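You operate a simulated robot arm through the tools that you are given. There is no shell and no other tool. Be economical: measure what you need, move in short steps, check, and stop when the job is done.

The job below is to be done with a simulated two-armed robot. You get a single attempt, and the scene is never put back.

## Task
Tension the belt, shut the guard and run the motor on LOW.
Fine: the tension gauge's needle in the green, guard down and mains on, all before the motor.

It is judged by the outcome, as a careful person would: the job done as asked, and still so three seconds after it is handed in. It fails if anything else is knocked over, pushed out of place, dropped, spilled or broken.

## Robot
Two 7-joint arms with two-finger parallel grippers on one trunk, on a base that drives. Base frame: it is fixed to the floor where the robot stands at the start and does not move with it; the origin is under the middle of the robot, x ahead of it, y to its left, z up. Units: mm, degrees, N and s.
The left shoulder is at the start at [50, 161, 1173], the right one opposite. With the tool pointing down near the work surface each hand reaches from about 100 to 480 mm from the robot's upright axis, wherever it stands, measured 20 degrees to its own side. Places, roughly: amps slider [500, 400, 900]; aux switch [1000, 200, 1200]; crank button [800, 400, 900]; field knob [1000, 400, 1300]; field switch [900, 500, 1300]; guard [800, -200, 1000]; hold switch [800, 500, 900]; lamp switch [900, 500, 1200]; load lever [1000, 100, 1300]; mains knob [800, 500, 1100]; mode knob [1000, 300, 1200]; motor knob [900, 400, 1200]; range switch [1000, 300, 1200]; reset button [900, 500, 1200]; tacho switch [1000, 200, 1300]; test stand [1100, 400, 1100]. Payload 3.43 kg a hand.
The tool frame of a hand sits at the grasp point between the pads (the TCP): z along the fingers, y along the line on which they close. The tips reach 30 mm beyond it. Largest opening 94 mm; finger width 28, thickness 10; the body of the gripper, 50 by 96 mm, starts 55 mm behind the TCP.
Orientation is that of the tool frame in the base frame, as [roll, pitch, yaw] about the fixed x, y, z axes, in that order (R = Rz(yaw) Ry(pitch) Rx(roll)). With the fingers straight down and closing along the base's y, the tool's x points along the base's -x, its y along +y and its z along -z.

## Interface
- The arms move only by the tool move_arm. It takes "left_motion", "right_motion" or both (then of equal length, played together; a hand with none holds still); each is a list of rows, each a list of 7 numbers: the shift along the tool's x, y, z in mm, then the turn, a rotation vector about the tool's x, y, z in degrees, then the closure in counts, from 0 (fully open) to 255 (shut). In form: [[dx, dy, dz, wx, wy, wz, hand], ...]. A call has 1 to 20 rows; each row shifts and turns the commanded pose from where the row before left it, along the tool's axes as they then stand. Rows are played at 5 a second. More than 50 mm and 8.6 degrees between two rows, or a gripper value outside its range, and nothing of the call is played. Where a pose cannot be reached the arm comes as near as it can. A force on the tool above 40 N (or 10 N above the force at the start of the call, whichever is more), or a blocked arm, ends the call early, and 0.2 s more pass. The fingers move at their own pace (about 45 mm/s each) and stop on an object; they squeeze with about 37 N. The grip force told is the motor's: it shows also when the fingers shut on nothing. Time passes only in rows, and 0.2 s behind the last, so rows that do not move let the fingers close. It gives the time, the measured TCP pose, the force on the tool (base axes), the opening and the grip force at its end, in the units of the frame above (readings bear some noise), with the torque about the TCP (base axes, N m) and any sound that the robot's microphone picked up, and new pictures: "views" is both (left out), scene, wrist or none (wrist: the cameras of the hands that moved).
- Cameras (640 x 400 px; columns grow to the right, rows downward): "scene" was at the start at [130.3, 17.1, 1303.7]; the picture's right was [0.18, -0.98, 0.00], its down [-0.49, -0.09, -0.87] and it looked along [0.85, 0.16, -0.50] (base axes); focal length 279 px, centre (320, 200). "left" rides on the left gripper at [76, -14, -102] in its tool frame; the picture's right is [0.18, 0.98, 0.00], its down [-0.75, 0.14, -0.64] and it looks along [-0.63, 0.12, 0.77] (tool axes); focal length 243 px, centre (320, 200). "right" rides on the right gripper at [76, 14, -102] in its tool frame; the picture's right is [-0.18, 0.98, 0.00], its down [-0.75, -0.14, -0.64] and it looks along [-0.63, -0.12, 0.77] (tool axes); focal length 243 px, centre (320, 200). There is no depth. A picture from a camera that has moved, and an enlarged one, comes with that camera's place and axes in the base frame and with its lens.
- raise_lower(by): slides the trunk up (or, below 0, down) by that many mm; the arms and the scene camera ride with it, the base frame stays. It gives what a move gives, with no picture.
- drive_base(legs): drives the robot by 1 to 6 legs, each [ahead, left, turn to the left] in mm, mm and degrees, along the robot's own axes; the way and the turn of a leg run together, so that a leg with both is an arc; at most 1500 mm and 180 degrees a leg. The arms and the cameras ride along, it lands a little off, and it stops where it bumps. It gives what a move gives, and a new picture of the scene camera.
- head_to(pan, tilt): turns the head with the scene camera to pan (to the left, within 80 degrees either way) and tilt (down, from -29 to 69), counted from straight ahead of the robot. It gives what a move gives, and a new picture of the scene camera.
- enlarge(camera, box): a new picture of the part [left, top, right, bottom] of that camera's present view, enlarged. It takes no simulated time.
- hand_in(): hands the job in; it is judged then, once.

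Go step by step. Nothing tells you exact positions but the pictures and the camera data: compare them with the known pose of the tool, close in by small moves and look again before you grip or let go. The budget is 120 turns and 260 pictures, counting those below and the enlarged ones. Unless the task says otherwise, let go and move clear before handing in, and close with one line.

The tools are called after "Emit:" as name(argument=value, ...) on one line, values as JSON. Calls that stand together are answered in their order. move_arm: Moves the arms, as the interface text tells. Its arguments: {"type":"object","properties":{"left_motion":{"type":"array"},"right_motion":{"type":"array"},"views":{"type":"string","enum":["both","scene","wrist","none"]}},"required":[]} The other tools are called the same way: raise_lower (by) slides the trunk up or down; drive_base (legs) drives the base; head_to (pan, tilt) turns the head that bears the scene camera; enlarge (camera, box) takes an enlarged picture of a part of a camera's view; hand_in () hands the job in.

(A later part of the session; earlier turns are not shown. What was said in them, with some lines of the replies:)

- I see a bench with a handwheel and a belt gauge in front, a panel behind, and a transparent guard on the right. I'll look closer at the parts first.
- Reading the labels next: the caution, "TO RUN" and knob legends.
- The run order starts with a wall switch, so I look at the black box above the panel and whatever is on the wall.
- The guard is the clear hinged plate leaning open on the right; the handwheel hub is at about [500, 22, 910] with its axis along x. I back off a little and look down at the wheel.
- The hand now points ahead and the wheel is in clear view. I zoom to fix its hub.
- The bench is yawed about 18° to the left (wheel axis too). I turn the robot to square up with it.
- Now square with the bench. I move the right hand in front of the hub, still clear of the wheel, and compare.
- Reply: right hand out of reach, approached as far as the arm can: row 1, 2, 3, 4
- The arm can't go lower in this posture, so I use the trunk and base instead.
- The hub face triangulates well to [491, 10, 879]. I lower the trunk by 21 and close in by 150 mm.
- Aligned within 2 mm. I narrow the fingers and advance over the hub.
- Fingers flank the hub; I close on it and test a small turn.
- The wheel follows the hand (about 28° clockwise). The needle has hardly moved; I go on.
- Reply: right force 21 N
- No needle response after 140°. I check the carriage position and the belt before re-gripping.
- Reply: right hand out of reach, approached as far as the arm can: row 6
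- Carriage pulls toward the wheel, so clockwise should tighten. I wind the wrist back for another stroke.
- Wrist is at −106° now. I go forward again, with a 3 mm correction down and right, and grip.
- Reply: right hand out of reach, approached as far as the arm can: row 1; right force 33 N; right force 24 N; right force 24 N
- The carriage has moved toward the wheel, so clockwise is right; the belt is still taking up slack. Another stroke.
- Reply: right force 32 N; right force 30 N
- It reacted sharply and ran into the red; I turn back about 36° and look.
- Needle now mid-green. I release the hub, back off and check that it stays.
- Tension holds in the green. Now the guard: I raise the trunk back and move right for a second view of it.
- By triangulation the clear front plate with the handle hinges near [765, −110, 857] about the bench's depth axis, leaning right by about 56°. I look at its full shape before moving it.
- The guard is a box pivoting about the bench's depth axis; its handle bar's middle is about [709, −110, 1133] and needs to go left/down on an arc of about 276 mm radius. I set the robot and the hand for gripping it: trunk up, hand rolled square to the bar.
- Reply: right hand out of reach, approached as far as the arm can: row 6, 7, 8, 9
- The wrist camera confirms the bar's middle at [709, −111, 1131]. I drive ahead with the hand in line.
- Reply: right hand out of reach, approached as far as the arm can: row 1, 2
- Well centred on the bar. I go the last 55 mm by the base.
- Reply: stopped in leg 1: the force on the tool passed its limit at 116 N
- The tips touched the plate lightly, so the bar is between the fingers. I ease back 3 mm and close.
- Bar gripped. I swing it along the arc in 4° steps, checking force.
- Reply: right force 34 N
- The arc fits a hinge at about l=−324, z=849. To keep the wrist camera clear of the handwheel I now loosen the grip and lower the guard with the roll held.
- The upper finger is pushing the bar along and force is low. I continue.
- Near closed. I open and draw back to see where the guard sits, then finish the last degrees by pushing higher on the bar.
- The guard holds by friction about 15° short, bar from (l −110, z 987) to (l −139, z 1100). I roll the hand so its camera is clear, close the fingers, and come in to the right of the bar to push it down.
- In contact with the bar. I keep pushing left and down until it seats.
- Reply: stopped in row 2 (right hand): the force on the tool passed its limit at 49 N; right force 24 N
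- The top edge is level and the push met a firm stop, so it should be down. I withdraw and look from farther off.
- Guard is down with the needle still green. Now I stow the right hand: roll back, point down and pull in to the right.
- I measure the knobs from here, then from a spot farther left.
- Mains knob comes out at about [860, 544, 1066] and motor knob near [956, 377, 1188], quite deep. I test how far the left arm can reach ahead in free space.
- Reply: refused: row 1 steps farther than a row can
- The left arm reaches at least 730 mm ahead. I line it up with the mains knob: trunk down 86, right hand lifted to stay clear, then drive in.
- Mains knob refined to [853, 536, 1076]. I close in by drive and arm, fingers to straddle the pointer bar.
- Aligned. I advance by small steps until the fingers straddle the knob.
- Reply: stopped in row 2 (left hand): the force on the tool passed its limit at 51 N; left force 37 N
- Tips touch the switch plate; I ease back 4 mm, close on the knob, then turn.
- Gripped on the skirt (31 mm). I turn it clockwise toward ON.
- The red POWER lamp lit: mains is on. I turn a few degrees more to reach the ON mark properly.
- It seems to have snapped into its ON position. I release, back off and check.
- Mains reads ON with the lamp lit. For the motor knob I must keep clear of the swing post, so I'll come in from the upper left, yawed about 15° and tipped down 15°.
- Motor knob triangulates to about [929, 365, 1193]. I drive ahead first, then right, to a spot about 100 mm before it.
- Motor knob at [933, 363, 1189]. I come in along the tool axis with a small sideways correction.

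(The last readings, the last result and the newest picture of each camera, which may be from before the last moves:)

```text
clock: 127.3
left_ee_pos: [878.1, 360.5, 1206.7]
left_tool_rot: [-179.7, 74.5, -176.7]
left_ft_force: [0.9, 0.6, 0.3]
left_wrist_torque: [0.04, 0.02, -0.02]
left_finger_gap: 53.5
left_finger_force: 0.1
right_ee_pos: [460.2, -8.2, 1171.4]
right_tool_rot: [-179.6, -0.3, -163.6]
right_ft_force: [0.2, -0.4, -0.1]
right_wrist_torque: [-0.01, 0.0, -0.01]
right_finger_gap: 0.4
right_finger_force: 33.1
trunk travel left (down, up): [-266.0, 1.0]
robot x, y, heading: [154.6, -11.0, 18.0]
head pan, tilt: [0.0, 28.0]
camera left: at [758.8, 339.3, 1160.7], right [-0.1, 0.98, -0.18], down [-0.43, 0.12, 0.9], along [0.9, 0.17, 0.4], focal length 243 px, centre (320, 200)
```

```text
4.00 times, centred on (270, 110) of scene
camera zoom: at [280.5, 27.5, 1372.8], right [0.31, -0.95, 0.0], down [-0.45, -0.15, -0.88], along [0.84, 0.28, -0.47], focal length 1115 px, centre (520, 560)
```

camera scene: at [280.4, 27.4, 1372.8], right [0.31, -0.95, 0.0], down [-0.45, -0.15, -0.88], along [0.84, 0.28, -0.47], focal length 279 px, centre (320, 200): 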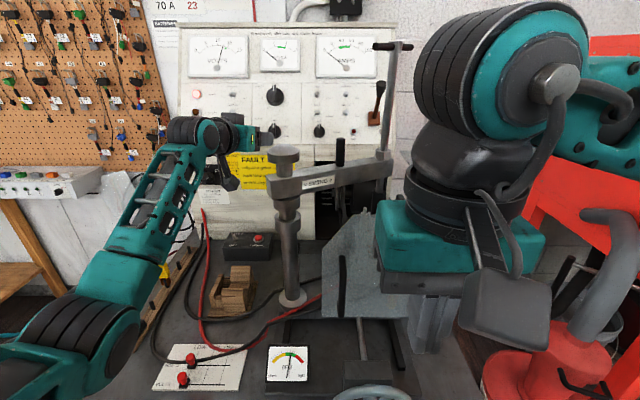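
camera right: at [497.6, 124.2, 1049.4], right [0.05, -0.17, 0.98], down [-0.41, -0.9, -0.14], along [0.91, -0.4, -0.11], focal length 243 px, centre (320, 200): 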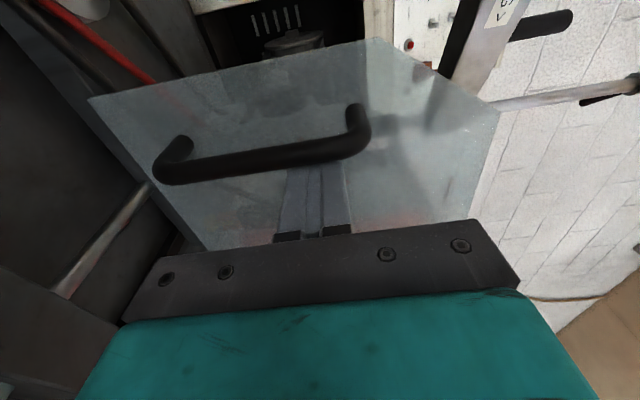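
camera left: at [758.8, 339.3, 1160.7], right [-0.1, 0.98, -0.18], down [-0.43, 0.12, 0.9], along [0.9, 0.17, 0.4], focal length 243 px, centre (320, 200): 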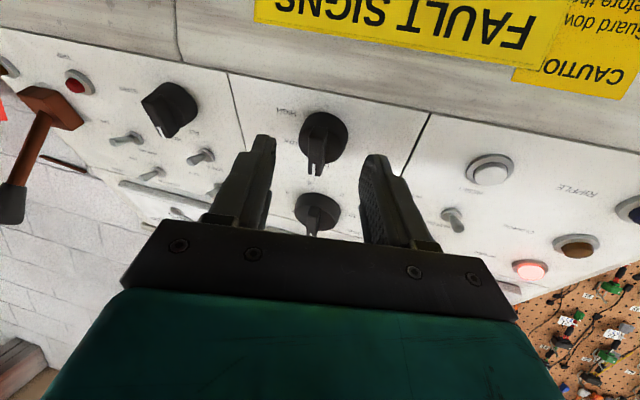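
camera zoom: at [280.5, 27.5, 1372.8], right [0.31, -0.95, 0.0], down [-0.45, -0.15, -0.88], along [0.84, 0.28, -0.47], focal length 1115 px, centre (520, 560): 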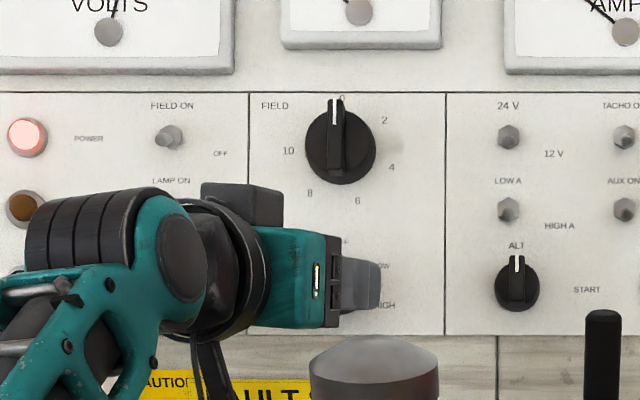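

Emit:
move_arm(left_motion=[[1.5, 2, 13, 0, 0, 0, 130], [0, 0, 12, 0, 0, 0, 130], [0, 0, 4, 0, 0, 0, 130]], views="none")

Emit:
enlarge(camera="left", box=[200, 80, 440, 230])

Emit:
enlarge(camera="scene", box=[200, 60, 340, 160])

```text
clock: 128.1
left_ee_pos: [894.6, 361.9, 1199.6]
left_tool_rot: [-179.6, 74.6, -176.5]
left_ft_force: [0.0, -0.2, 0.4]
left_wrist_torque: [0.01, 0.02, -0.01]
left_finger_gap: 46.3
left_finger_force: 0.0
left hand out of reach, approached as far as the arm can: row 2
right_ee_pos: [460.2, -8.8, 1171.5]
right_tool_rot: [-179.7, -0.3, -163.7]
right_ft_force: [-0.8, 1.0, -0.4]
right_wrist_torque: [0.01, 0.01, -0.02]
right_finger_gap: 0.1
right_finger_force: 33.7
trunk travel left (down, up): [-266.0, 1.0]
robot x, y, heading: [155.3, -13.2, 18.4]
head pan, tilt: [0.0, 28.0]
```

```text
2.67 times, centred on (320, 155) of left
camera zoom: at [774.8, 341.9, 1153.7], right [-0.1, 0.98, -0.18], down [-0.43, 0.12, 0.9], along [0.9, 0.17, 0.4], focal length 647 px, centre (320, 320)
```

zoom: 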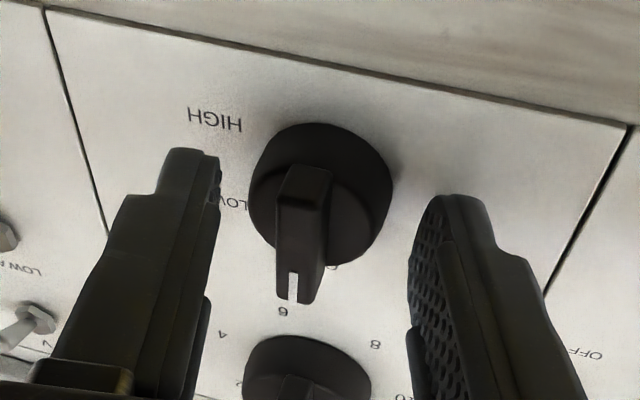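

```text
4.00 times, centred on (270, 110) of scene
camera zoom: at [280.4, 27.5, 1372.8], right [0.31, -0.95, 0.0], down [-0.45, -0.15, -0.88], along [0.84, 0.28, -0.47], focal length 1115 px, centre (520, 560)
```

zoom: 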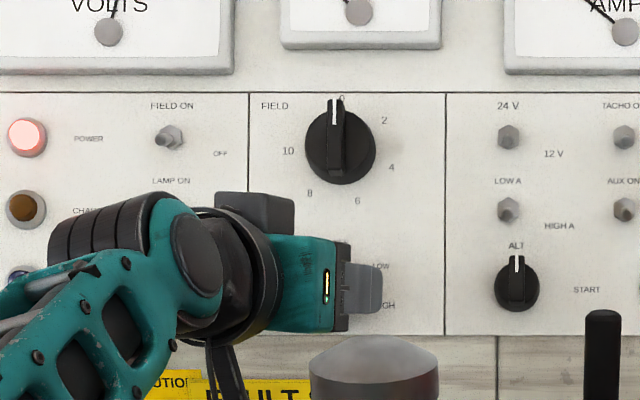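

The arm is at its reach limit 15 mm short, so the base must come closer. I look down to see the clearance between base and bench.

Emit:
move_arm(left_motion=[[0, 0, -15, 0, 0, 0, 110], [0, 0, -15, 0, 0, 0, 110], [0, 0, -15, 0, 0, 0, 110]], views="none")

Emit:
head_to(pan=0, tilt=69)

```text
clock: 128.9
left_ee_pos: [850.3, 362.0, 1210.2]
left_tool_rot: [-179.5, 74.7, -176.5]
left_ft_force: [0.1, -0.4, 0.6]
left_wrist_torque: [0.03, -0.01, 0.0]
left_finger_gap: 53.5
left_finger_force: 0.0
right_ee_pos: [459.1, -8.1, 1170.8]
right_tool_rot: [-179.7, -0.3, -163.6]
right_ft_force: [0.3, 0.2, 0.2]
right_wrist_torque: [-0.02, 0.02, -0.02]
right_finger_gap: 0.0
right_finger_force: 33.2
trunk travel left (down, up): [-266.0, 1.0]
robot x, y, heading: [150.4, -15.0, 18.2]
head pan, tilt: [0.0, 28.0]
```

```text
clock: 129.9
left_ee_pos: [850.4, 360.1, 1210.5]
left_tool_rot: [-179.6, 74.6, -176.6]
left_ft_force: [-0.1, 0.3, -0.7]
left_wrist_torque: [-0.02, 0.01, 0.0]
left_finger_gap: 53.4
left_finger_force: 0.2
right_ee_pos: [459.9, -8.3, 1171.0]
right_tool_rot: [-179.6, -0.3, -163.6]
right_ft_force: [1.1, 0.1, -0.6]
right_wrist_torque: [-0.03, 0.02, 0.01]
right_finger_gap: 0.0
right_finger_force: 33.1
trunk travel left (down, up): [-266.0, 1.0]
robot x, y, heading: [153.1, -15.3, 18.3]
head pan, tilt: [0.0, 68.8]
camera scene: at [246.8, 16.7, 1318.2], right [0.31, -0.95, 0.0], down [-0.89, -0.29, -0.36], along [0.34, 0.11, -0.93], focal length 279 px, centre (320, 200)
```

scene: 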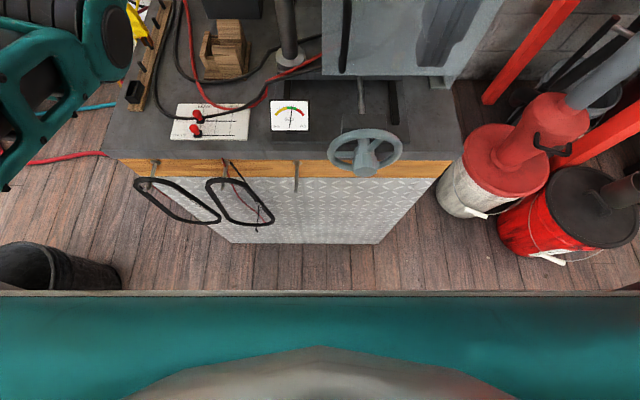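

There are about 200 mm of clearance, so 75 mm more is safe. I pull the hand back a bit, then drive.

Emit:
move_arm(left_motion=[[8.5, -9.2, -14, 0, 0, 0, 110], [8.5, -9.2, -14, 0, 0, 0, 110]], views="none")

Emit:
drive_base(legs=[[75, 0, 0]])

Emit:
head_to(pan=10, tilt=20)

Emit:
move_arm(left_motion=[[0, 0, 0, 0, 0, 0, 110]], views="wrist")

Emit:
enlarge(camera="left", box=[200, 60, 440, 210])

```text
clock: 130.5
left_ee_pos: [819.0, 339.7, 1201.5]
left_tool_rot: [-179.7, 74.5, -176.6]
left_ft_force: [0.2, 0.7, -0.4]
left_wrist_torque: [-0.02, 0.0, -0.01]
left_finger_gap: 53.6
left_finger_force: 0.0
right_ee_pos: [460.3, -9.1, 1172.3]
right_tool_rot: [-179.6, -0.4, -163.6]
right_ft_force: [0.6, 0.0, -0.3]
right_wrist_torque: [-0.04, -0.02, 0.0]
right_finger_gap: 0.0
right_finger_force: 32.9
trunk travel left (down, up): [-266.0, 1.0]
robot x, y, heading: [153.1, -15.9, 18.3]
head pan, tilt: [0.0, 68.8]
```

```text
clock: 131.7
left_ee_pos: [876.3, 358.6, 1202.0]
left_tool_rot: [-179.9, 74.6, -176.7]
left_ft_force: [0.3, 0.0, 0.7]
left_wrist_torque: [-0.01, 0.03, 0.06]
left_finger_gap: 53.7
left_finger_force: 0.0
right_ee_pos: [515.8, 10.0, 1172.0]
right_tool_rot: [-179.7, -0.1, -163.7]
right_ft_force: [0.0, -0.9, 0.1]
right_wrist_torque: [0.02, -0.05, -0.04]
right_finger_gap: 0.0
right_finger_force: 33.3
trunk travel left (down, up): [-266.0, 1.0]
robot x, y, heading: [216.5, 4.3, 18.1]
head pan, tilt: [0.0, 68.8]
stopped in leg 1: the robot was blocked; the commanded pose is now the measured one
camera scene: at [302.8, 35.0, 1318.4], right [0.31, -0.95, 0.0], down [-0.89, -0.29, -0.36], along [0.35, 0.11, -0.93], focal length 279 px, centre (320, 200)
```

scene: 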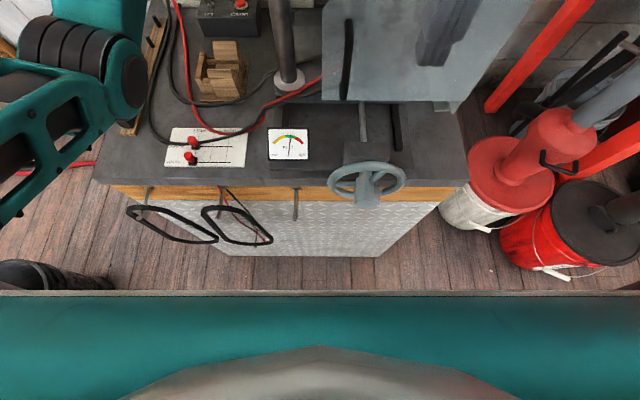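

```text
clock: 132.8
left_ee_pos: [878.5, 358.2, 1200.7]
left_tool_rot: [-179.7, 74.4, -176.6]
left_ft_force: [0.3, -0.1, -0.7]
left_wrist_torque: [0.01, 0.0, 0.03]
left_finger_gap: 53.4
left_finger_force: 0.1
right_ee_pos: [517.0, 8.7, 1170.5]
right_tool_rot: [-179.6, -0.3, -163.6]
right_ft_force: [-0.3, -1.0, -0.2]
right_wrist_torque: [0.0, 0.01, 0.02]
right_finger_gap: 0.0
right_finger_force: 33.4
trunk travel left (down, up): [-266.0, 1.0]
robot x, y, heading: [213.1, 4.1, 18.1]
head pan, tilt: [10.0, 20.0]
camera scene: at [333.3, 62.1, 1385.7], right [0.47, -0.88, 0.0], down [-0.3, -0.16, -0.94], along [0.83, 0.44, -0.34], focal length 279 px, centre (320, 200)
```

scene: 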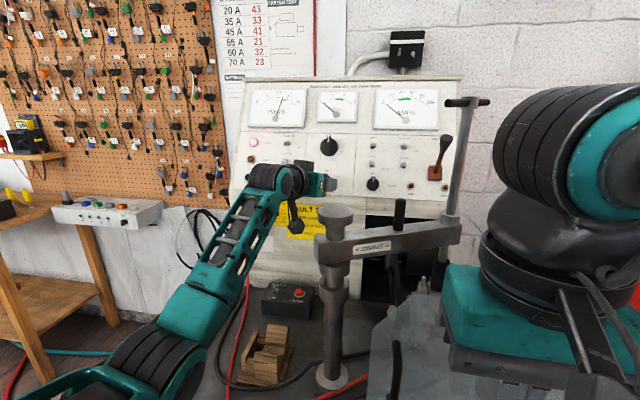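

```text
clock: 133.2
left_ee_pos: [877.4, 359.7, 1200.0]
left_tool_rot: [-179.7, 74.5, -176.7]
left_ft_force: [0.6, -0.1, 0.4]
left_wrist_torque: [0.02, 0.04, 0.0]
left_finger_gap: 53.4
left_finger_force: 0.1
right_ee_pos: [518.2, 10.2, 1170.9]
right_tool_rot: [-179.7, -0.3, -163.8]
right_ft_force: [0.3, -0.6, -0.2]
right_wrist_torque: [0.02, -0.06, -0.01]
right_finger_gap: 0.2
right_finger_force: 32.9
trunk travel left (down, up): [-266.0, 1.0]
robot x, y, heading: [208.6, 6.6, 18.1]
head pan, tilt: [10.0, 20.0]
camera left: at [758.8, 338.6, 1156.2], right [-0.1, 0.98, -0.18], down [-0.42, 0.12, 0.9], along [0.9, 0.17, 0.4], focal length 243 px, centre (320, 200)
```

left: 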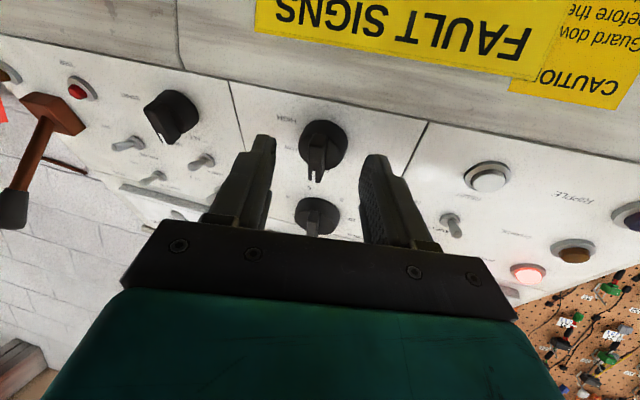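

```text
2.67 times, centred on (320, 135) of left
camera zoom: at [758.8, 338.6, 1156.2], right [-0.1, 0.98, -0.18], down [-0.42, 0.12, 0.9], along [0.9, 0.17, 0.4], focal length 647 px, centre (320, 373)
```

zoom: 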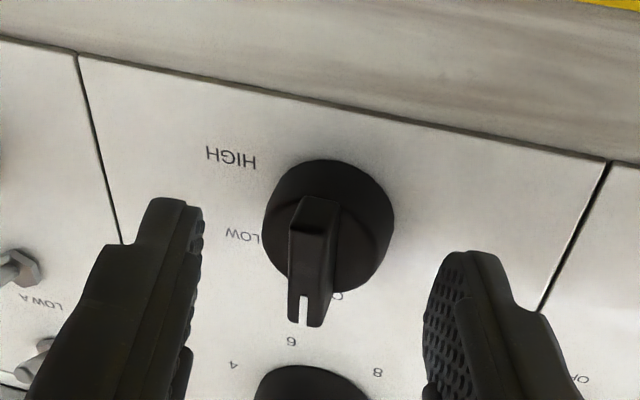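

The base touched the bench and stopped; that gives the reach I need. I correct 6 mm up, 3 mm left, and move in.

Emit:
move_arm(left_motion=[[-6, 3, 5, 0, 0, 0, 120], [0, 0, 10, 0, 0, 0, 130], [0, 0, 10, 0, 0, 0, 130], [0, 0, 4, 0, 0, 0, 130]], views="none")

Emit:
enlarge(camera="left", box=[200, 80, 440, 230])

Emit:
enlarge(camera="scene", box=[260, 120, 400, 220])

```text
clock: 134.2
left_ee_pos: [899.9, 363.5, 1202.7]
left_tool_rot: [-179.4, 74.4, -176.2]
left_ft_force: [-28.2, -6.6, 2.9]
left_wrist_torque: [-0.04, 0.55, 0.85]
left_finger_gap: 43.3
left_finger_force: 0.0
right_ee_pos: [512.3, 9.1, 1172.4]
right_tool_rot: [-179.7, -0.1, -163.6]
right_ft_force: [-0.3, -0.5, 1.2]
right_wrist_torque: [0.02, 0.0, -0.04]
right_finger_gap: 0.2
right_finger_force: 33.0
trunk travel left (down, up): [-266.0, 1.0]
robot x, y, heading: [211.6, 2.2, 18.4]
head pan, tilt: [10.0, 20.0]
stopped in row 4 (left hand): the force on the tool passed its limit at 43 N (the readings are from after the stop); the commanded pose is now the measured one
```

```text
2.67 times, centred on (320, 155) of left
camera zoom: at [780.6, 343.1, 1157.6], right [-0.11, 0.98, -0.18], down [-0.42, 0.12, 0.9], along [0.9, 0.17, 0.4], focal length 647 px, centre (320, 320)
```

zoom: 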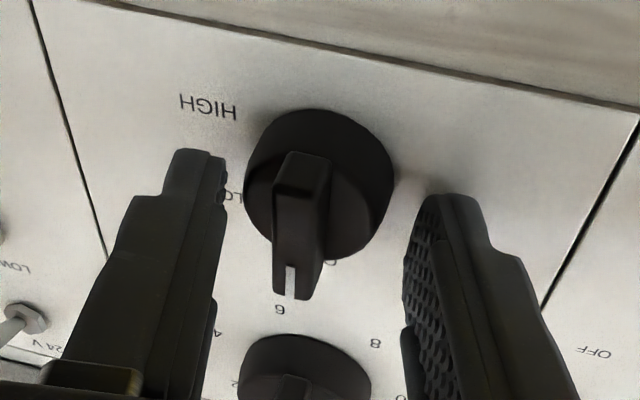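

```text
4.00 times, centred on (330, 170) of scene
camera zoom: at [327.0, 60.8, 1386.4], right [0.47, -0.88, 0.0], down [-0.3, -0.16, -0.94], along [0.83, 0.45, -0.34], focal length 1115 px, centre (280, 320)
```

zoom: 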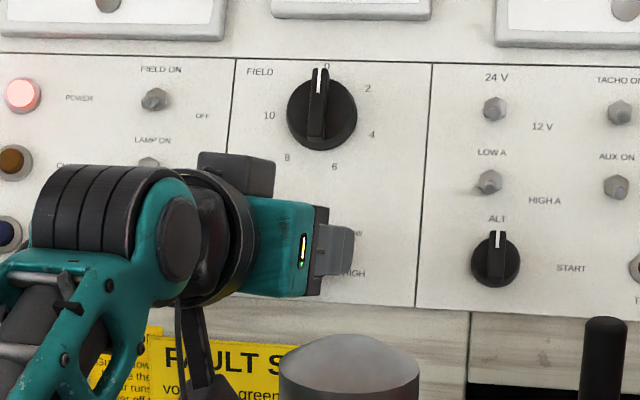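

The left finger just touches the panel and the knob is between the pads. I ease back, close on it, and check.

Emit:
move_arm(left_motion=[[0, 0, -3, 0, 0, 0, 160], [0, 0, 0, 0, 0, 0, 200], [0, 0, 0, 0, 0, 0, 255], [0, 0, 0, 0, 0, 0, 255], [0, 0, 0, 0, 0, 0, 255]], views="none")

Emit:
enlarge(camera="left", box=[200, 80, 440, 230])

```text
clock: 135.4
left_ee_pos: [899.8, 361.7, 1202.7]
left_tool_rot: [-179.3, 74.4, -176.1]
left_ft_force: [-9.7, -3.9, 8.2]
left_wrist_torque: [0.01, -0.28, -0.16]
left_finger_gap: 34.6
left_finger_force: 45.2
right_ee_pos: [514.2, 9.4, 1171.4]
right_tool_rot: [-179.6, -0.2, -163.7]
right_ft_force: [-0.4, 0.7, -0.6]
right_wrist_torque: [0.01, 0.01, 0.0]
right_finger_gap: 0.0
right_finger_force: 33.2
trunk travel left (down, up): [-266.0, 1.0]
robot x, y, heading: [212.6, 6.2, 18.3]
head pan, tilt: [10.0, 20.0]
```

```text
2.67 times, centred on (320, 155) of left
camera zoom: at [781.0, 341.3, 1157.3], right [-0.1, 0.98, -0.18], down [-0.42, 0.12, 0.9], along [0.9, 0.17, 0.4], focal length 647 px, centre (320, 320)
```

zoom: 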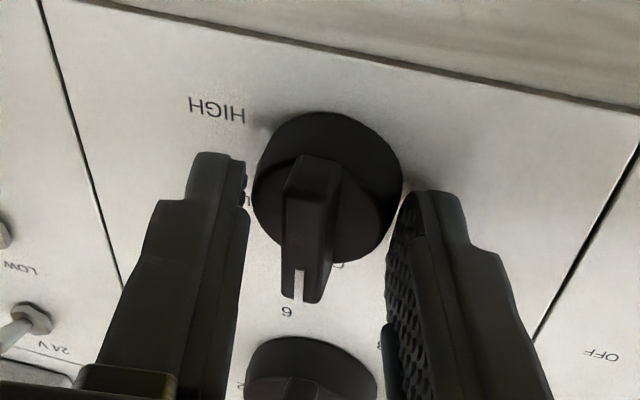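

Gripped. I turn about the knob's own axis toward LOW, 48° first.

Emit:
move_arm(left_motion=[[-0.8, 0, 0, 0, 2, 7.75, 255], [-0.8, 0, 0, 0, 2, 7.75, 255], [-0.8, 0, 0, 0, 2, 7.75, 255], [-0.8, 0, 0, 0, 2, 7.75, 255], [-0.8, 0, 0, 0, 2, 7.75, 255]], views="none")

Emit:
enlarge(camera="left", box=[200, 80, 440, 230])

Emit:
enlarge(camera="scene", box=[260, 120, 400, 220])

```text
clock: 136.6
left_ee_pos: [904.3, 360.2, 1203.6]
left_tool_rot: [125.9, 43.9, 123.3]
left_ft_force: [-1.5, -12.3, 6.2]
left_wrist_torque: [-0.19, -1.16, -0.85]
left_finger_gap: 33.6
left_finger_force: 44.9
right_ee_pos: [516.2, 9.5, 1171.8]
right_tool_rot: [-179.7, -0.2, -163.7]
right_ft_force: [-1.1, -0.2, 0.3]
right_wrist_torque: [0.0, 0.01, 0.0]
right_finger_gap: 0.0
right_finger_force: 32.6
trunk travel left (down, up): [-266.0, 1.0]
robot x, y, heading: [208.8, 4.6, 18.2]
head pan, tilt: [10.0, 20.0]
```

```text
2.67 times, centred on (320, 155) of left
camera zoom: at [776.8, 383.8, 1187.0], right [0.11, 0.89, 0.45], down [-0.26, -0.41, 0.88], along [0.96, -0.21, 0.18], focal length 647 px, centre (320, 320)
```

zoom: 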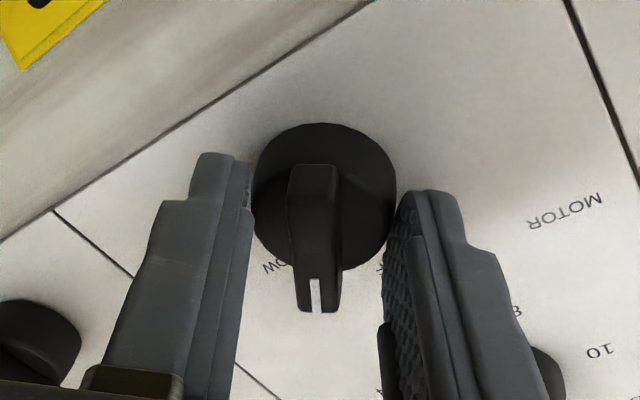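

```text
4.00 times, centred on (330, 170) of scene
camera zoom: at [331.4, 59.7, 1386.0], right [0.47, -0.88, 0.0], down [-0.3, -0.16, -0.94], along [0.83, 0.44, -0.34], focal length 1115 px, centre (280, 320)
```

zoom: 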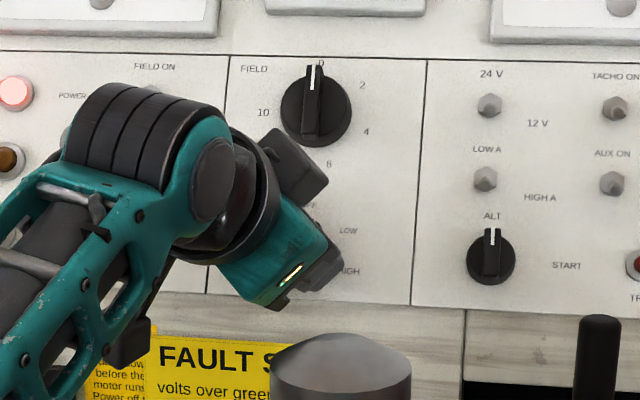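

The knob follows; pointer is partway to LOW. 20° more.

Emit:
move_arm(left_motion=[[-0.8, 0, 0, 0, 2, 7.75, 255], [-0.8, 0, 0, 0, 2, 7.75, 255], [-0.4, 0, 0, 0, 1, 3.9, 255]], views="none")

Emit:
enlarge(camera="left", box=[200, 80, 440, 230])

```text
clock: 137.4
left_ee_pos: [904.9, 360.3, 1205.2]
left_tool_rot: [121.4, 24.9, 115.4]
left_ft_force: [-1.1, -15.0, 2.5]
left_wrist_torque: [-0.41, -0.95, -1.18]
left_finger_gap: 33.0
left_finger_force: 45.2
right_ee_pos: [515.7, 7.6, 1171.9]
right_tool_rot: [-179.9, -0.3, -163.7]
right_ft_force: [-0.3, 0.4, -0.3]
right_wrist_torque: [-0.01, -0.03, 0.01]
right_finger_gap: 0.0
right_finger_force: 33.4
trunk travel left (down, up): [-266.0, 1.0]
robot x, y, heading: [213.8, 5.7, 18.2]
head pan, tilt: [10.0, 20.0]
```

```text
2.67 times, centred on (320, 155) of left
camera zoom: at [779.9, 396.6, 1210.4], right [0.24, 0.69, 0.68], down [-0.22, -0.65, 0.73], along [0.95, -0.32, -0.01], focal length 647 px, centre (320, 320)
```

zoom: 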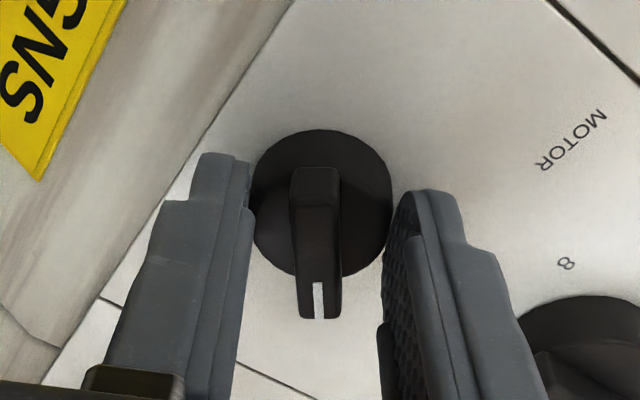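

The pointer now covers LOW, but no motor sound is told yet. I give a few degrees more and watch.

Emit:
move_arm(left_motion=[[-0.4, 0, 0, 0, 1, 3.9, 255], [0, 0, 0, 0, 0, 0, 255]], views="none")

Emit:
enlarge(camera="left", box=[200, 80, 440, 230])

Emit:
enlarge(camera="scene", box=[260, 80, 400, 220])

```text
clock: 138.0
left_ee_pos: [903.5, 359.0, 1203.9]
left_tool_rot: [121.0, 21.0, 114.2]
left_ft_force: [-1.4, -14.4, 0.9]
left_wrist_torque: [-0.35, -0.94, -1.17]
left_finger_gap: 33.0
left_finger_force: 45.3
right_ee_pos: [516.2, 8.7, 1171.3]
right_tool_rot: [-179.8, -0.4, -163.6]
right_ft_force: [-0.3, -0.1, 2.0]
right_wrist_torque: [0.02, 0.01, 0.04]
right_finger_gap: 0.0
right_finger_force: 33.3
trunk travel left (down, up): [-266.0, 1.0]
robot x, y, heading: [210.7, 5.9, 18.2]
head pan, tilt: [10.0, 20.0]
```

```text
2.67 times, centred on (320, 155) of left
camera zoom: at [780.9, 398.1, 1215.5], right [0.27, 0.64, 0.72], down [-0.21, -0.69, 0.69], along [0.94, -0.34, -0.05], focal length 647 px, centre (320, 320)
```

zoom: 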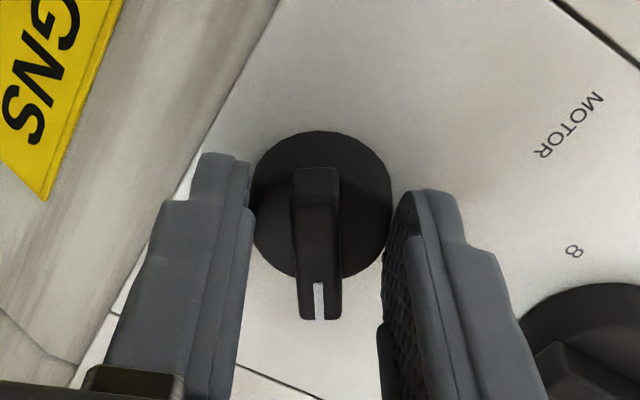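

```text
2.86 times, centred on (330, 150) of scene
camera zoom: at [332.2, 59.7, 1385.9], right [0.47, -0.88, 0.0], down [-0.3, -0.16, -0.94], along [0.83, 0.44, -0.34], focal length 797 px, centre (291, 343)
```

zoom: 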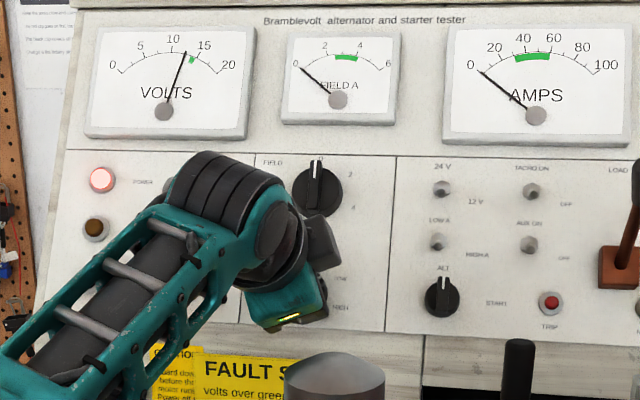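

I release the grip to see where the knob settles.

Emit:
move_arm(left_motion=[[0, 0, 0, 0, 0, 0, 200], [0, 0, 0, 0, 0, 0, 130], [0, 0, 0, 0, 0, 0, 110], [0, 0, 0, 0, 0, 0, 110]], views="none")

Emit:
enlarge(camera="left", box=[200, 80, 440, 230])

```text
clock: 139.0
left_ee_pos: [904.0, 363.3, 1202.5]
left_tool_rot: [121.1, 21.3, 114.4]
left_ft_force: [0.4, -0.6, -0.3]
left_wrist_torque: [-0.01, 0.02, 0.01]
left_finger_gap: 53.6
left_finger_force: 0.0
right_ee_pos: [517.4, 11.2, 1171.3]
right_tool_rot: [-179.7, -0.3, -163.8]
right_ft_force: [-0.5, -0.5, -0.8]
right_wrist_torque: [0.0, -0.02, 0.03]
right_finger_gap: 0.0
right_finger_force: 32.8
trunk travel left (down, up): [-266.0, 1.0]
robot x, y, heading: [209.8, 5.1, 18.1]
head pan, tilt: [10.0, 20.0]
```

```text
2.67 times, centred on (320, 155) of left
camera zoom: at [780.8, 401.5, 1214.6], right [0.27, 0.64, 0.72], down [-0.21, -0.69, 0.69], along [0.94, -0.34, -0.05], focal length 647 px, centre (320, 320)
```

zoom: 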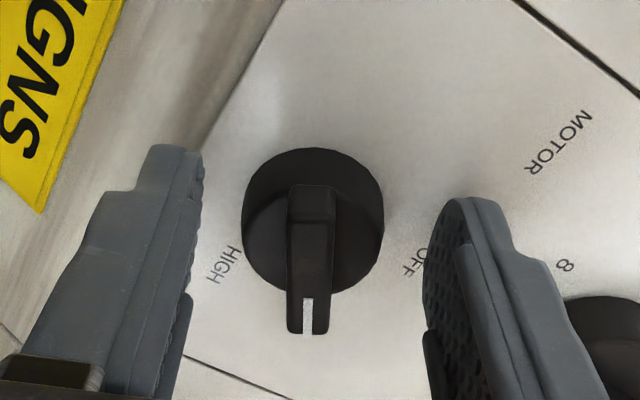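

The pointer sits midway between OFF and HIGH, at LOW. I draw the hand back and check that the motor runs.

Emit:
move_arm(left_motion=[[0, 0, -15, 0, 0, 0, 80], [0, 0, -25, 0, 0, 0, 80], [0, 0, -30, 0, 0, 0, 80], [0, 0, -30, 0, 0, 0, 80]], views="wrist")

Emit:
enlarge(camera="scene", box=[230, 60, 470, 220])

Emit:
enlarge(camera="scene", box=[330, 170, 490, 320])

```text
clock: 140.0
left_ee_pos: [818.0, 344.6, 1250.5]
left_tool_rot: [120.9, 21.2, 114.3]
left_ft_force: [0.0, -0.6, 0.2]
left_wrist_torque: [-0.02, 0.02, -0.02]
left_finger_gap: 64.5
left_finger_force: 0.0
right_ee_pos: [515.5, 9.9, 1170.7]
right_tool_rot: [-179.6, -0.3, -163.7]
right_ft_force: [-1.2, 0.6, -0.5]
right_wrist_torque: [0.02, 0.03, 0.01]
right_finger_gap: 0.0
right_finger_force: 33.6
trunk travel left (down, up): [-266.0, 1.0]
robot x, y, heading: [213.1, 7.5, 18.1]
head pan, tilt: [10.0, 20.0]
camera left: at [694.2, 383.6, 1262.4], right [0.27, 0.64, 0.72], down [-0.21, -0.69, 0.69], along [0.94, -0.34, -0.05], focal length 243 px, centre (320, 200)
```

left: 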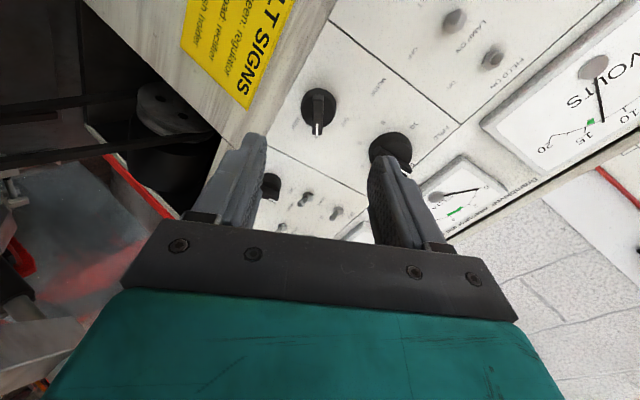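

```text
2.50 times, centred on (350, 140) of scene
camera zoom: at [332.2, 62.1, 1385.8], right [0.47, -0.88, 0.0], down [-0.3, -0.16, -0.94], along [0.83, 0.44, -0.34], focal length 697 px, centre (245, 350)
```

zoom: 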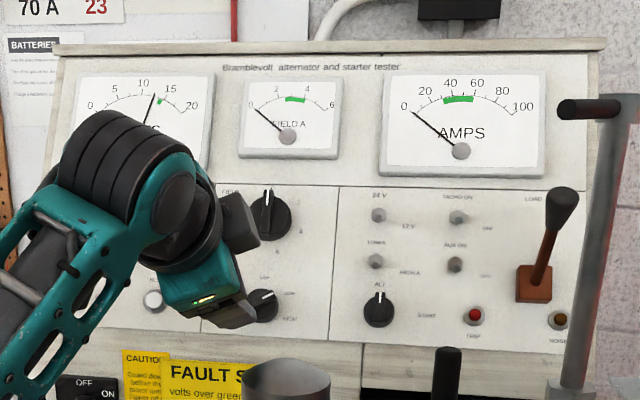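

```text
2.67 times, centred on (410, 245) of scene
camera zoom: at [332.2, 62.1, 1385.8], right [0.47, -0.88, 0.0], down [-0.3, -0.16, -0.94], along [0.83, 0.44, -0.34], focal length 744 px, centre (80, 80)
```

zoom: 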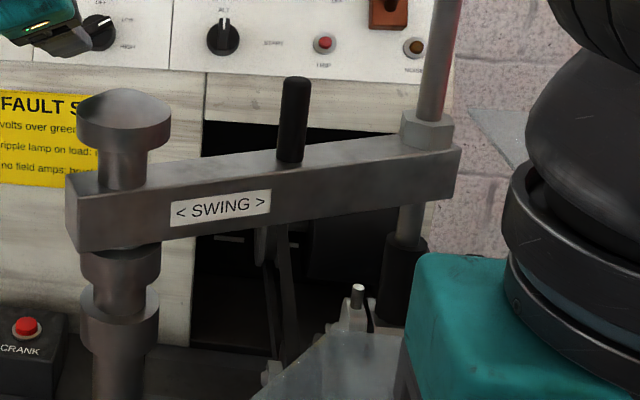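

Knob reads LOW. I drive clear of the bench—back a bit, left past the post, then back—and then look at the belt, guard and gauge.

Emit:
drive_base(legs=[[-20, 0, 0], [0, 90, 0], [-330, 0, 0]])

Emit:
head_to(pan=-5, tilt=25)

Emit:
enlarge(camera="scene", box=[220, 40, 420, 180])

Emit:
move_arm(left_motion=[[0, 0, -10, 0, 0, 0, 80], [0, 0, -10, 0, 0, 0, 80]], views="none")

Emit:
enlarge(camera="scene", box=[220, 100, 420, 250])

```text
clock: 143.6
left_ee_pos: [464.4, 322.7, 1250.9]
left_tool_rot: [121.0, 21.2, 114.4]
left_ft_force: [-0.9, -0.4, 0.8]
left_wrist_torque: [-0.02, -0.01, 0.0]
left_finger_gap: 64.6
left_finger_force: 0.1
right_ee_pos: [162.2, -12.1, 1172.1]
right_tool_rot: [-179.7, -0.2, -163.5]
right_ft_force: [0.4, 0.5, -0.4]
right_wrist_torque: [0.01, -0.01, 0.02]
right_finger_gap: 0.0
right_finger_force: 33.2
trunk travel left (down, up): [-266.0, 1.0]
robot x, y, heading: [-139.8, -17.9, 18.3]
head pan, tilt: [10.0, 20.0]
camera scene: at [-21.4, 39.4, 1385.8], right [0.47, -0.88, 0.0], down [-0.3, -0.16, -0.94], along [0.83, 0.45, -0.34], focal length 279 px, centre (320, 200)
```

scene: 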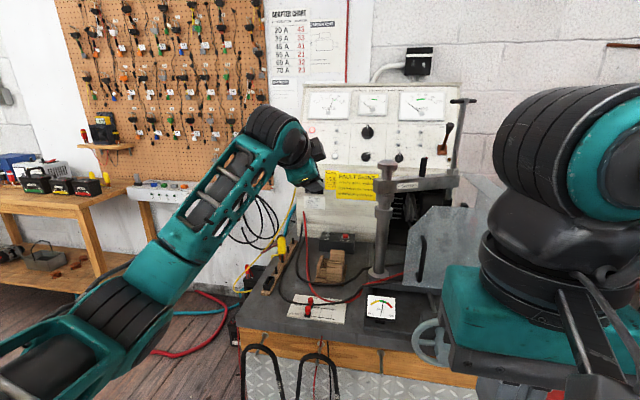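

```text
clock: 144.4
left_ee_pos: [464.1, 322.6, 1250.4]
left_tool_rot: [121.2, 21.2, 114.3]
left_ft_force: [-0.7, 0.1, 0.4]
left_wrist_torque: [0.01, 0.0, -0.02]
left_finger_gap: 64.4
left_finger_force: 0.1
right_ee_pos: [162.6, -12.6, 1172.2]
right_tool_rot: [-179.7, -0.3, -163.6]
right_ft_force: [0.3, 0.1, -0.7]
right_wrist_torque: [0.0, 0.01, 0.0]
right_finger_gap: 0.0
right_finger_force: 32.4
trunk travel left (down, up): [-266.0, 1.0]
robot x, y, heading: [-142.2, -19.2, 18.4]
head pan, tilt: [-5.0, 25.0]
camera scene: at [-13.2, 16.7, 1377.7], right [0.23, -0.97, 0.0], down [-0.41, -0.1, -0.91], along [0.88, 0.21, -0.42], focal length 279 px, centre (320, 200)
```

scene: 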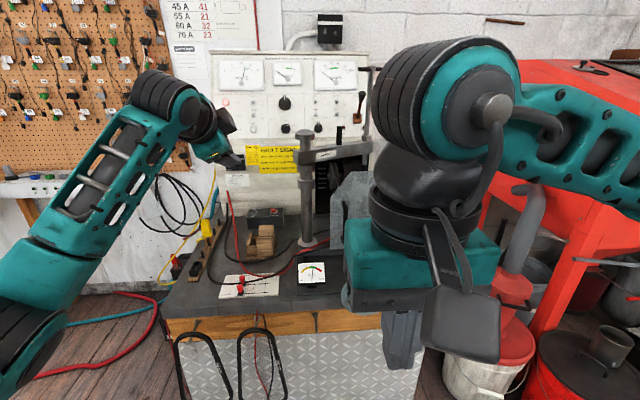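

```text
2.86 times, centred on (320, 110) of scene
camera zoom: at [-13.2, 16.7, 1377.7], right [0.23, -0.97, 0.0], down [-0.41, -0.1, -0.91], along [0.88, 0.21, -0.42], focal length 797 px, centre (320, 457)
```

zoom: 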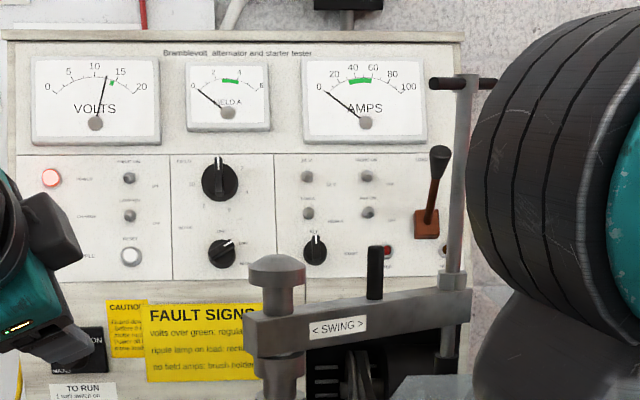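

```text
clock: 145.0
left_ee_pos: [445.5, 318.7, 1259.3]
left_tool_rot: [121.0, 21.4, 114.4]
left_ft_force: [-0.5, 0.0, 0.8]
left_wrist_torque: [0.0, 0.01, 0.0]
left_finger_gap: 64.4
left_finger_force: 0.1
right_ee_pos: [162.8, -12.1, 1170.9]
right_tool_rot: [-179.8, -0.3, -163.6]
right_ft_force: [0.5, 0.0, -0.1]
right_wrist_torque: [0.01, -0.01, 0.0]
right_finger_gap: 0.0
right_finger_force: 33.2
trunk travel left (down, up): [-266.0, 1.0]
robot x, y, heading: [-142.8, -20.1, 18.5]
head pan, tilt: [-5.0, 25.0]
```

```text
2.67 times, centred on (320, 175) of scene
camera zoom: at [-13.3, 16.6, 1377.7], right [0.23, -0.97, 0.0], down [-0.41, -0.1, -0.91], along [0.88, 0.21, -0.42], focal length 744 px, centre (320, 267)
```

zoom: 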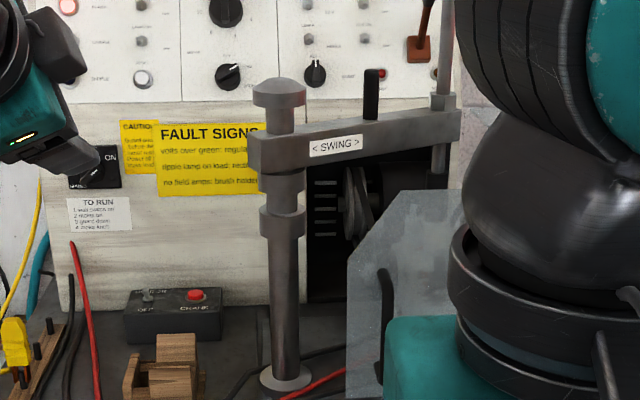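

Everything reads right so far; I shift right for a clear view of the guard and the pulley, in two shots to see rotation.

Emit:
drive_base(legs=[[0, -260, 0]])

Emit:
enlarge(camera="scene", box=[170, 110, 330, 230])

Emit:
move_arm(left_motion=[[0, 0, -3, 0, 0, 0, 80]], views="none")

Emit:
enlarge(camera="scene", box=[170, 110, 330, 230])

```text
clock: 147.9
left_ee_pos: [527.5, 72.5, 1259.0]
left_tool_rot: [121.1, 21.2, 114.3]
left_ft_force: [-0.1, -0.8, 0.5]
left_wrist_torque: [0.01, 0.04, 0.05]
left_finger_gap: 64.6
left_finger_force: 0.1
right_ee_pos: [245.3, -258.5, 1170.5]
right_tool_rot: [-179.6, -0.3, -163.5]
right_ft_force: [0.7, 0.7, 0.0]
right_wrist_torque: [0.0, 0.0, -0.01]
right_finger_gap: 0.0
right_finger_force: 33.4
trunk travel left (down, up): [-266.0, 1.0]
robot x, y, heading: [-57.4, -266.5, 18.3]
head pan, tilt: [-5.0, 25.0]
camera scene: at [68.4, -230.5, 1377.6], right [0.23, -0.97, 0.0], down [-0.41, -0.1, -0.91], along [0.88, 0.21, -0.42], focal length 279 px, centre (320, 200)
```

scene: 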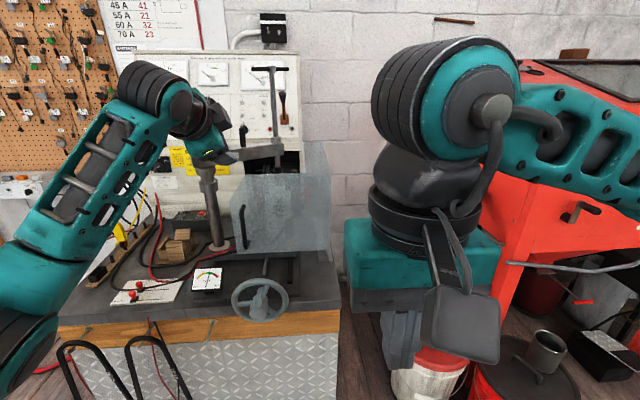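

```text
3.33 times, centred on (250, 170) of scene
camera zoom: at [68.4, -230.5, 1377.6], right [0.23, -0.97, 0.0], down [-0.41, -0.1, -0.91], along [0.88, 0.21, -0.42], focal length 929 px, centre (553, 300)
```

zoom: 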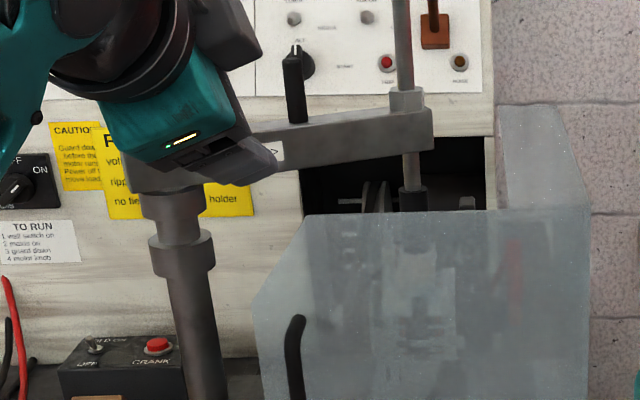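

```text
clock: 148.3
left_ee_pos: [525.7, 71.4, 1261.6]
left_tool_rot: [121.1, 21.2, 114.5]
left_ft_force: [0.9, 0.3, -0.4]
left_wrist_torque: [0.0, 0.02, 0.0]
left_finger_gap: 64.4
left_finger_force: 0.1
right_ee_pos: [244.8, -259.1, 1169.9]
right_tool_rot: [-179.7, -0.3, -163.6]
right_ft_force: [0.3, 0.2, -0.1]
right_wrist_torque: [-0.03, 0.01, 0.01]
right_finger_gap: 0.0
right_finger_force: 32.9
trunk travel left (down, up): [-266.0, 1.0]
robot x, y, heading: [-63.9, -262.6, 18.4]
head pan, tilt: [-5.0, 25.0]
```

```text
3.33 times, centred on (250, 170) of scene
camera zoom: at [68.3, -230.3, 1377.7], right [0.23, -0.97, 0.0], down [-0.41, -0.1, -0.91], along [0.88, 0.21, -0.42], focal length 929 px, centre (553, 300)
```

zoom: 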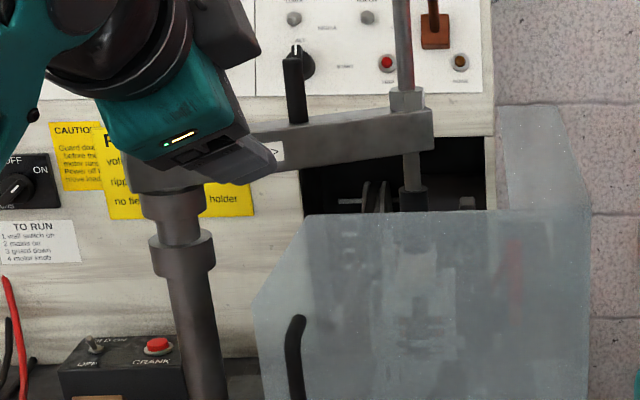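

Emit:
enlarge(camera="scene", box=[240, 140, 300, 210])

Emit:
move_arm(left_motion=[[0, 0, -3, 0, 0, 0, 80]], views="none")

Emit:
enlarge(camera="scene", box=[240, 140, 300, 210])

Emit:
enlarge(camera="scene", box=[170, 220, 340, 330])

```text
5.71 times, centred on (270, 175) of scene
camera zoom: at [68.3, -230.3, 1377.7], right [0.23, -0.97, 0.0], down [-0.41, -0.1, -0.91], along [0.88, 0.21, -0.42], focal length 1593 px, centre (606, 343)
```

zoom: 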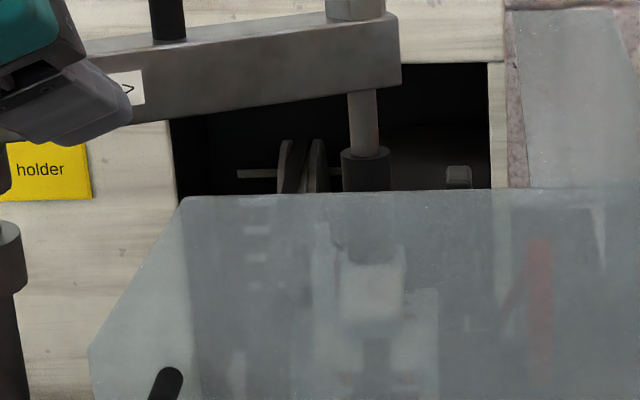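

```text
clock: 148.7
left_ee_pos: [522.9, 72.4, 1262.9]
left_tool_rot: [121.0, 21.3, 114.4]
left_ft_force: [-0.2, -0.4, 0.2]
left_wrist_torque: [0.04, 0.03, 0.0]
left_finger_gap: 64.7
left_finger_force: 0.1
right_ee_pos: [244.8, -258.4, 1170.9]
right_tool_rot: [-179.8, -0.3, -163.6]
right_ft_force: [-0.1, 0.9, 0.0]
right_wrist_torque: [0.04, 0.01, -0.01]
right_finger_gap: 0.0
right_finger_force: 33.1
trunk travel left (down, up): [-266.0, 1.0]
robot x, y, heading: [-62.4, -265.5, 18.3]
head pan, tilt: [-5.0, 25.0]
```

```text
5.71 times, centred on (270, 175) of scene
camera zoom: at [68.2, -230.2, 1377.7], right [0.23, -0.97, 0.0], down [-0.41, -0.1, -0.91], along [0.88, 0.21, -0.42], focal length 1593 px, centre (606, 343)
```

zoom: 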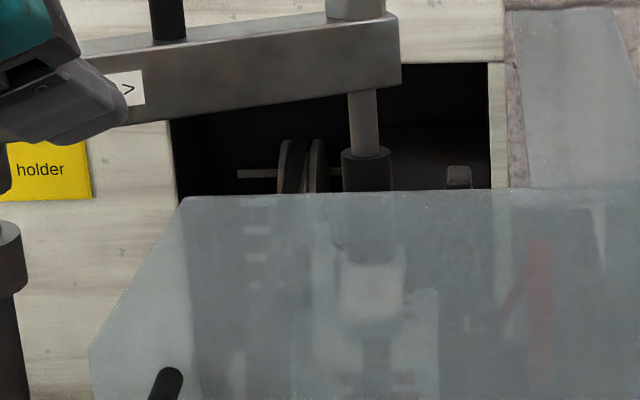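

```text
3.64 times, centred on (255, 275) of scene
camera zoom: at [68.2, -230.2, 1377.7], right [0.23, -0.97, 0.0], down [-0.41, -0.1, -0.91], along [0.88, 0.21, -0.42], focal length 1014 px, centre (556, -73)
```

zoom: 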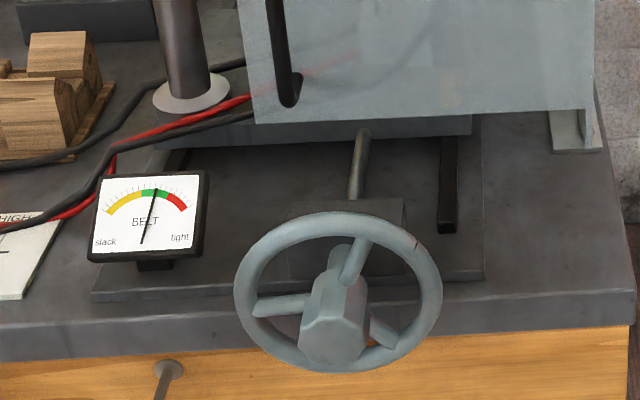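

Emit:
enlarge(camera="scene", box=[258, 155, 290, 177])

Emit:
move_arm(left_motion=[[0, 0, -2, 0, 0, 0, 80]], views="none")

Emit:
enlarge(camera="scene", box=[258, 155, 290, 177])

```text
16.00 times, centred on (274, 166) of scene
camera zoom: at [68.2, -230.2, 1377.7], right [0.23, -0.97, 0.0], down [-0.41, -0.1, -0.91], along [0.88, 0.21, -0.42], focal length 4461 px, centre (1056, 744)
```

zoom: 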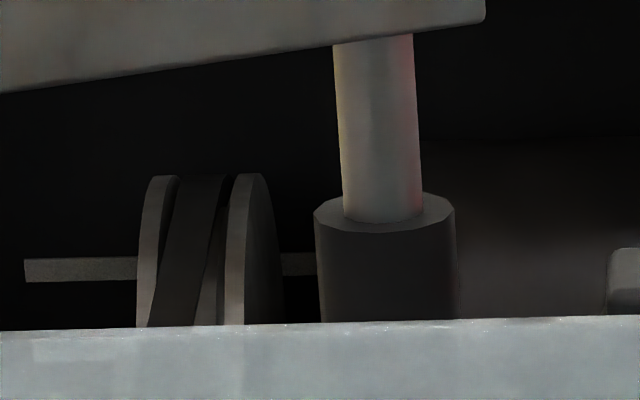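

```text
clock: 149.1
left_ee_pos: [519.9, 71.4, 1263.2]
left_tool_rot: [121.1, 21.1, 114.4]
left_ft_force: [0.5, -0.9, 0.0]
left_wrist_torque: [0.0, -0.01, 0.02]
left_finger_gap: 64.6
left_finger_force: 0.0
right_ee_pos: [244.1, -259.1, 1172.0]
right_tool_rot: [-179.6, -0.3, -163.6]
right_ft_force: [-0.6, -0.4, -0.6]
right_wrist_torque: [-0.01, -0.01, 0.02]
right_finger_gap: 0.0
right_finger_force: 33.0
trunk travel left (down, up): [-266.0, 1.0]
robot x, y, heading: [-58.4, -265.1, 18.4]
head pan, tilt: [-5.0, 25.0]
```

```text
16.00 times, centred on (274, 166) of scene
camera zoom: at [68.2, -230.2, 1377.7], right [0.23, -0.97, 0.0], down [-0.41, -0.1, -0.91], along [0.88, 0.21, -0.42], focal length 4461 px, centre (1056, 744)
```

zoom: 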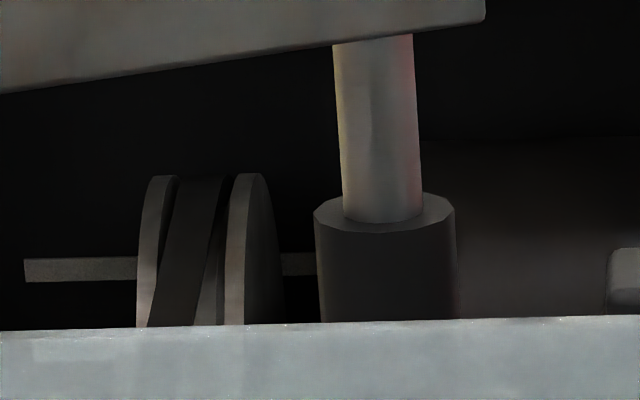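

The needle is in the green, the guard is down, the mains lamp is lit, and the motor knob is at LOW. The pulley facets shift slightly between shots, so the motor seems to be turning. Both hands are clear, so I hand in.

Emit:
hand_in()

```text
The job is handed in.
```

I tensioned the belt into the green, shut the guard and switched the mains on, and only then set the motor knob to LOW. The pulley appeared to be turning between shots, though no motor sound was picked up; the needle ran briefly into the red before I backed it off.
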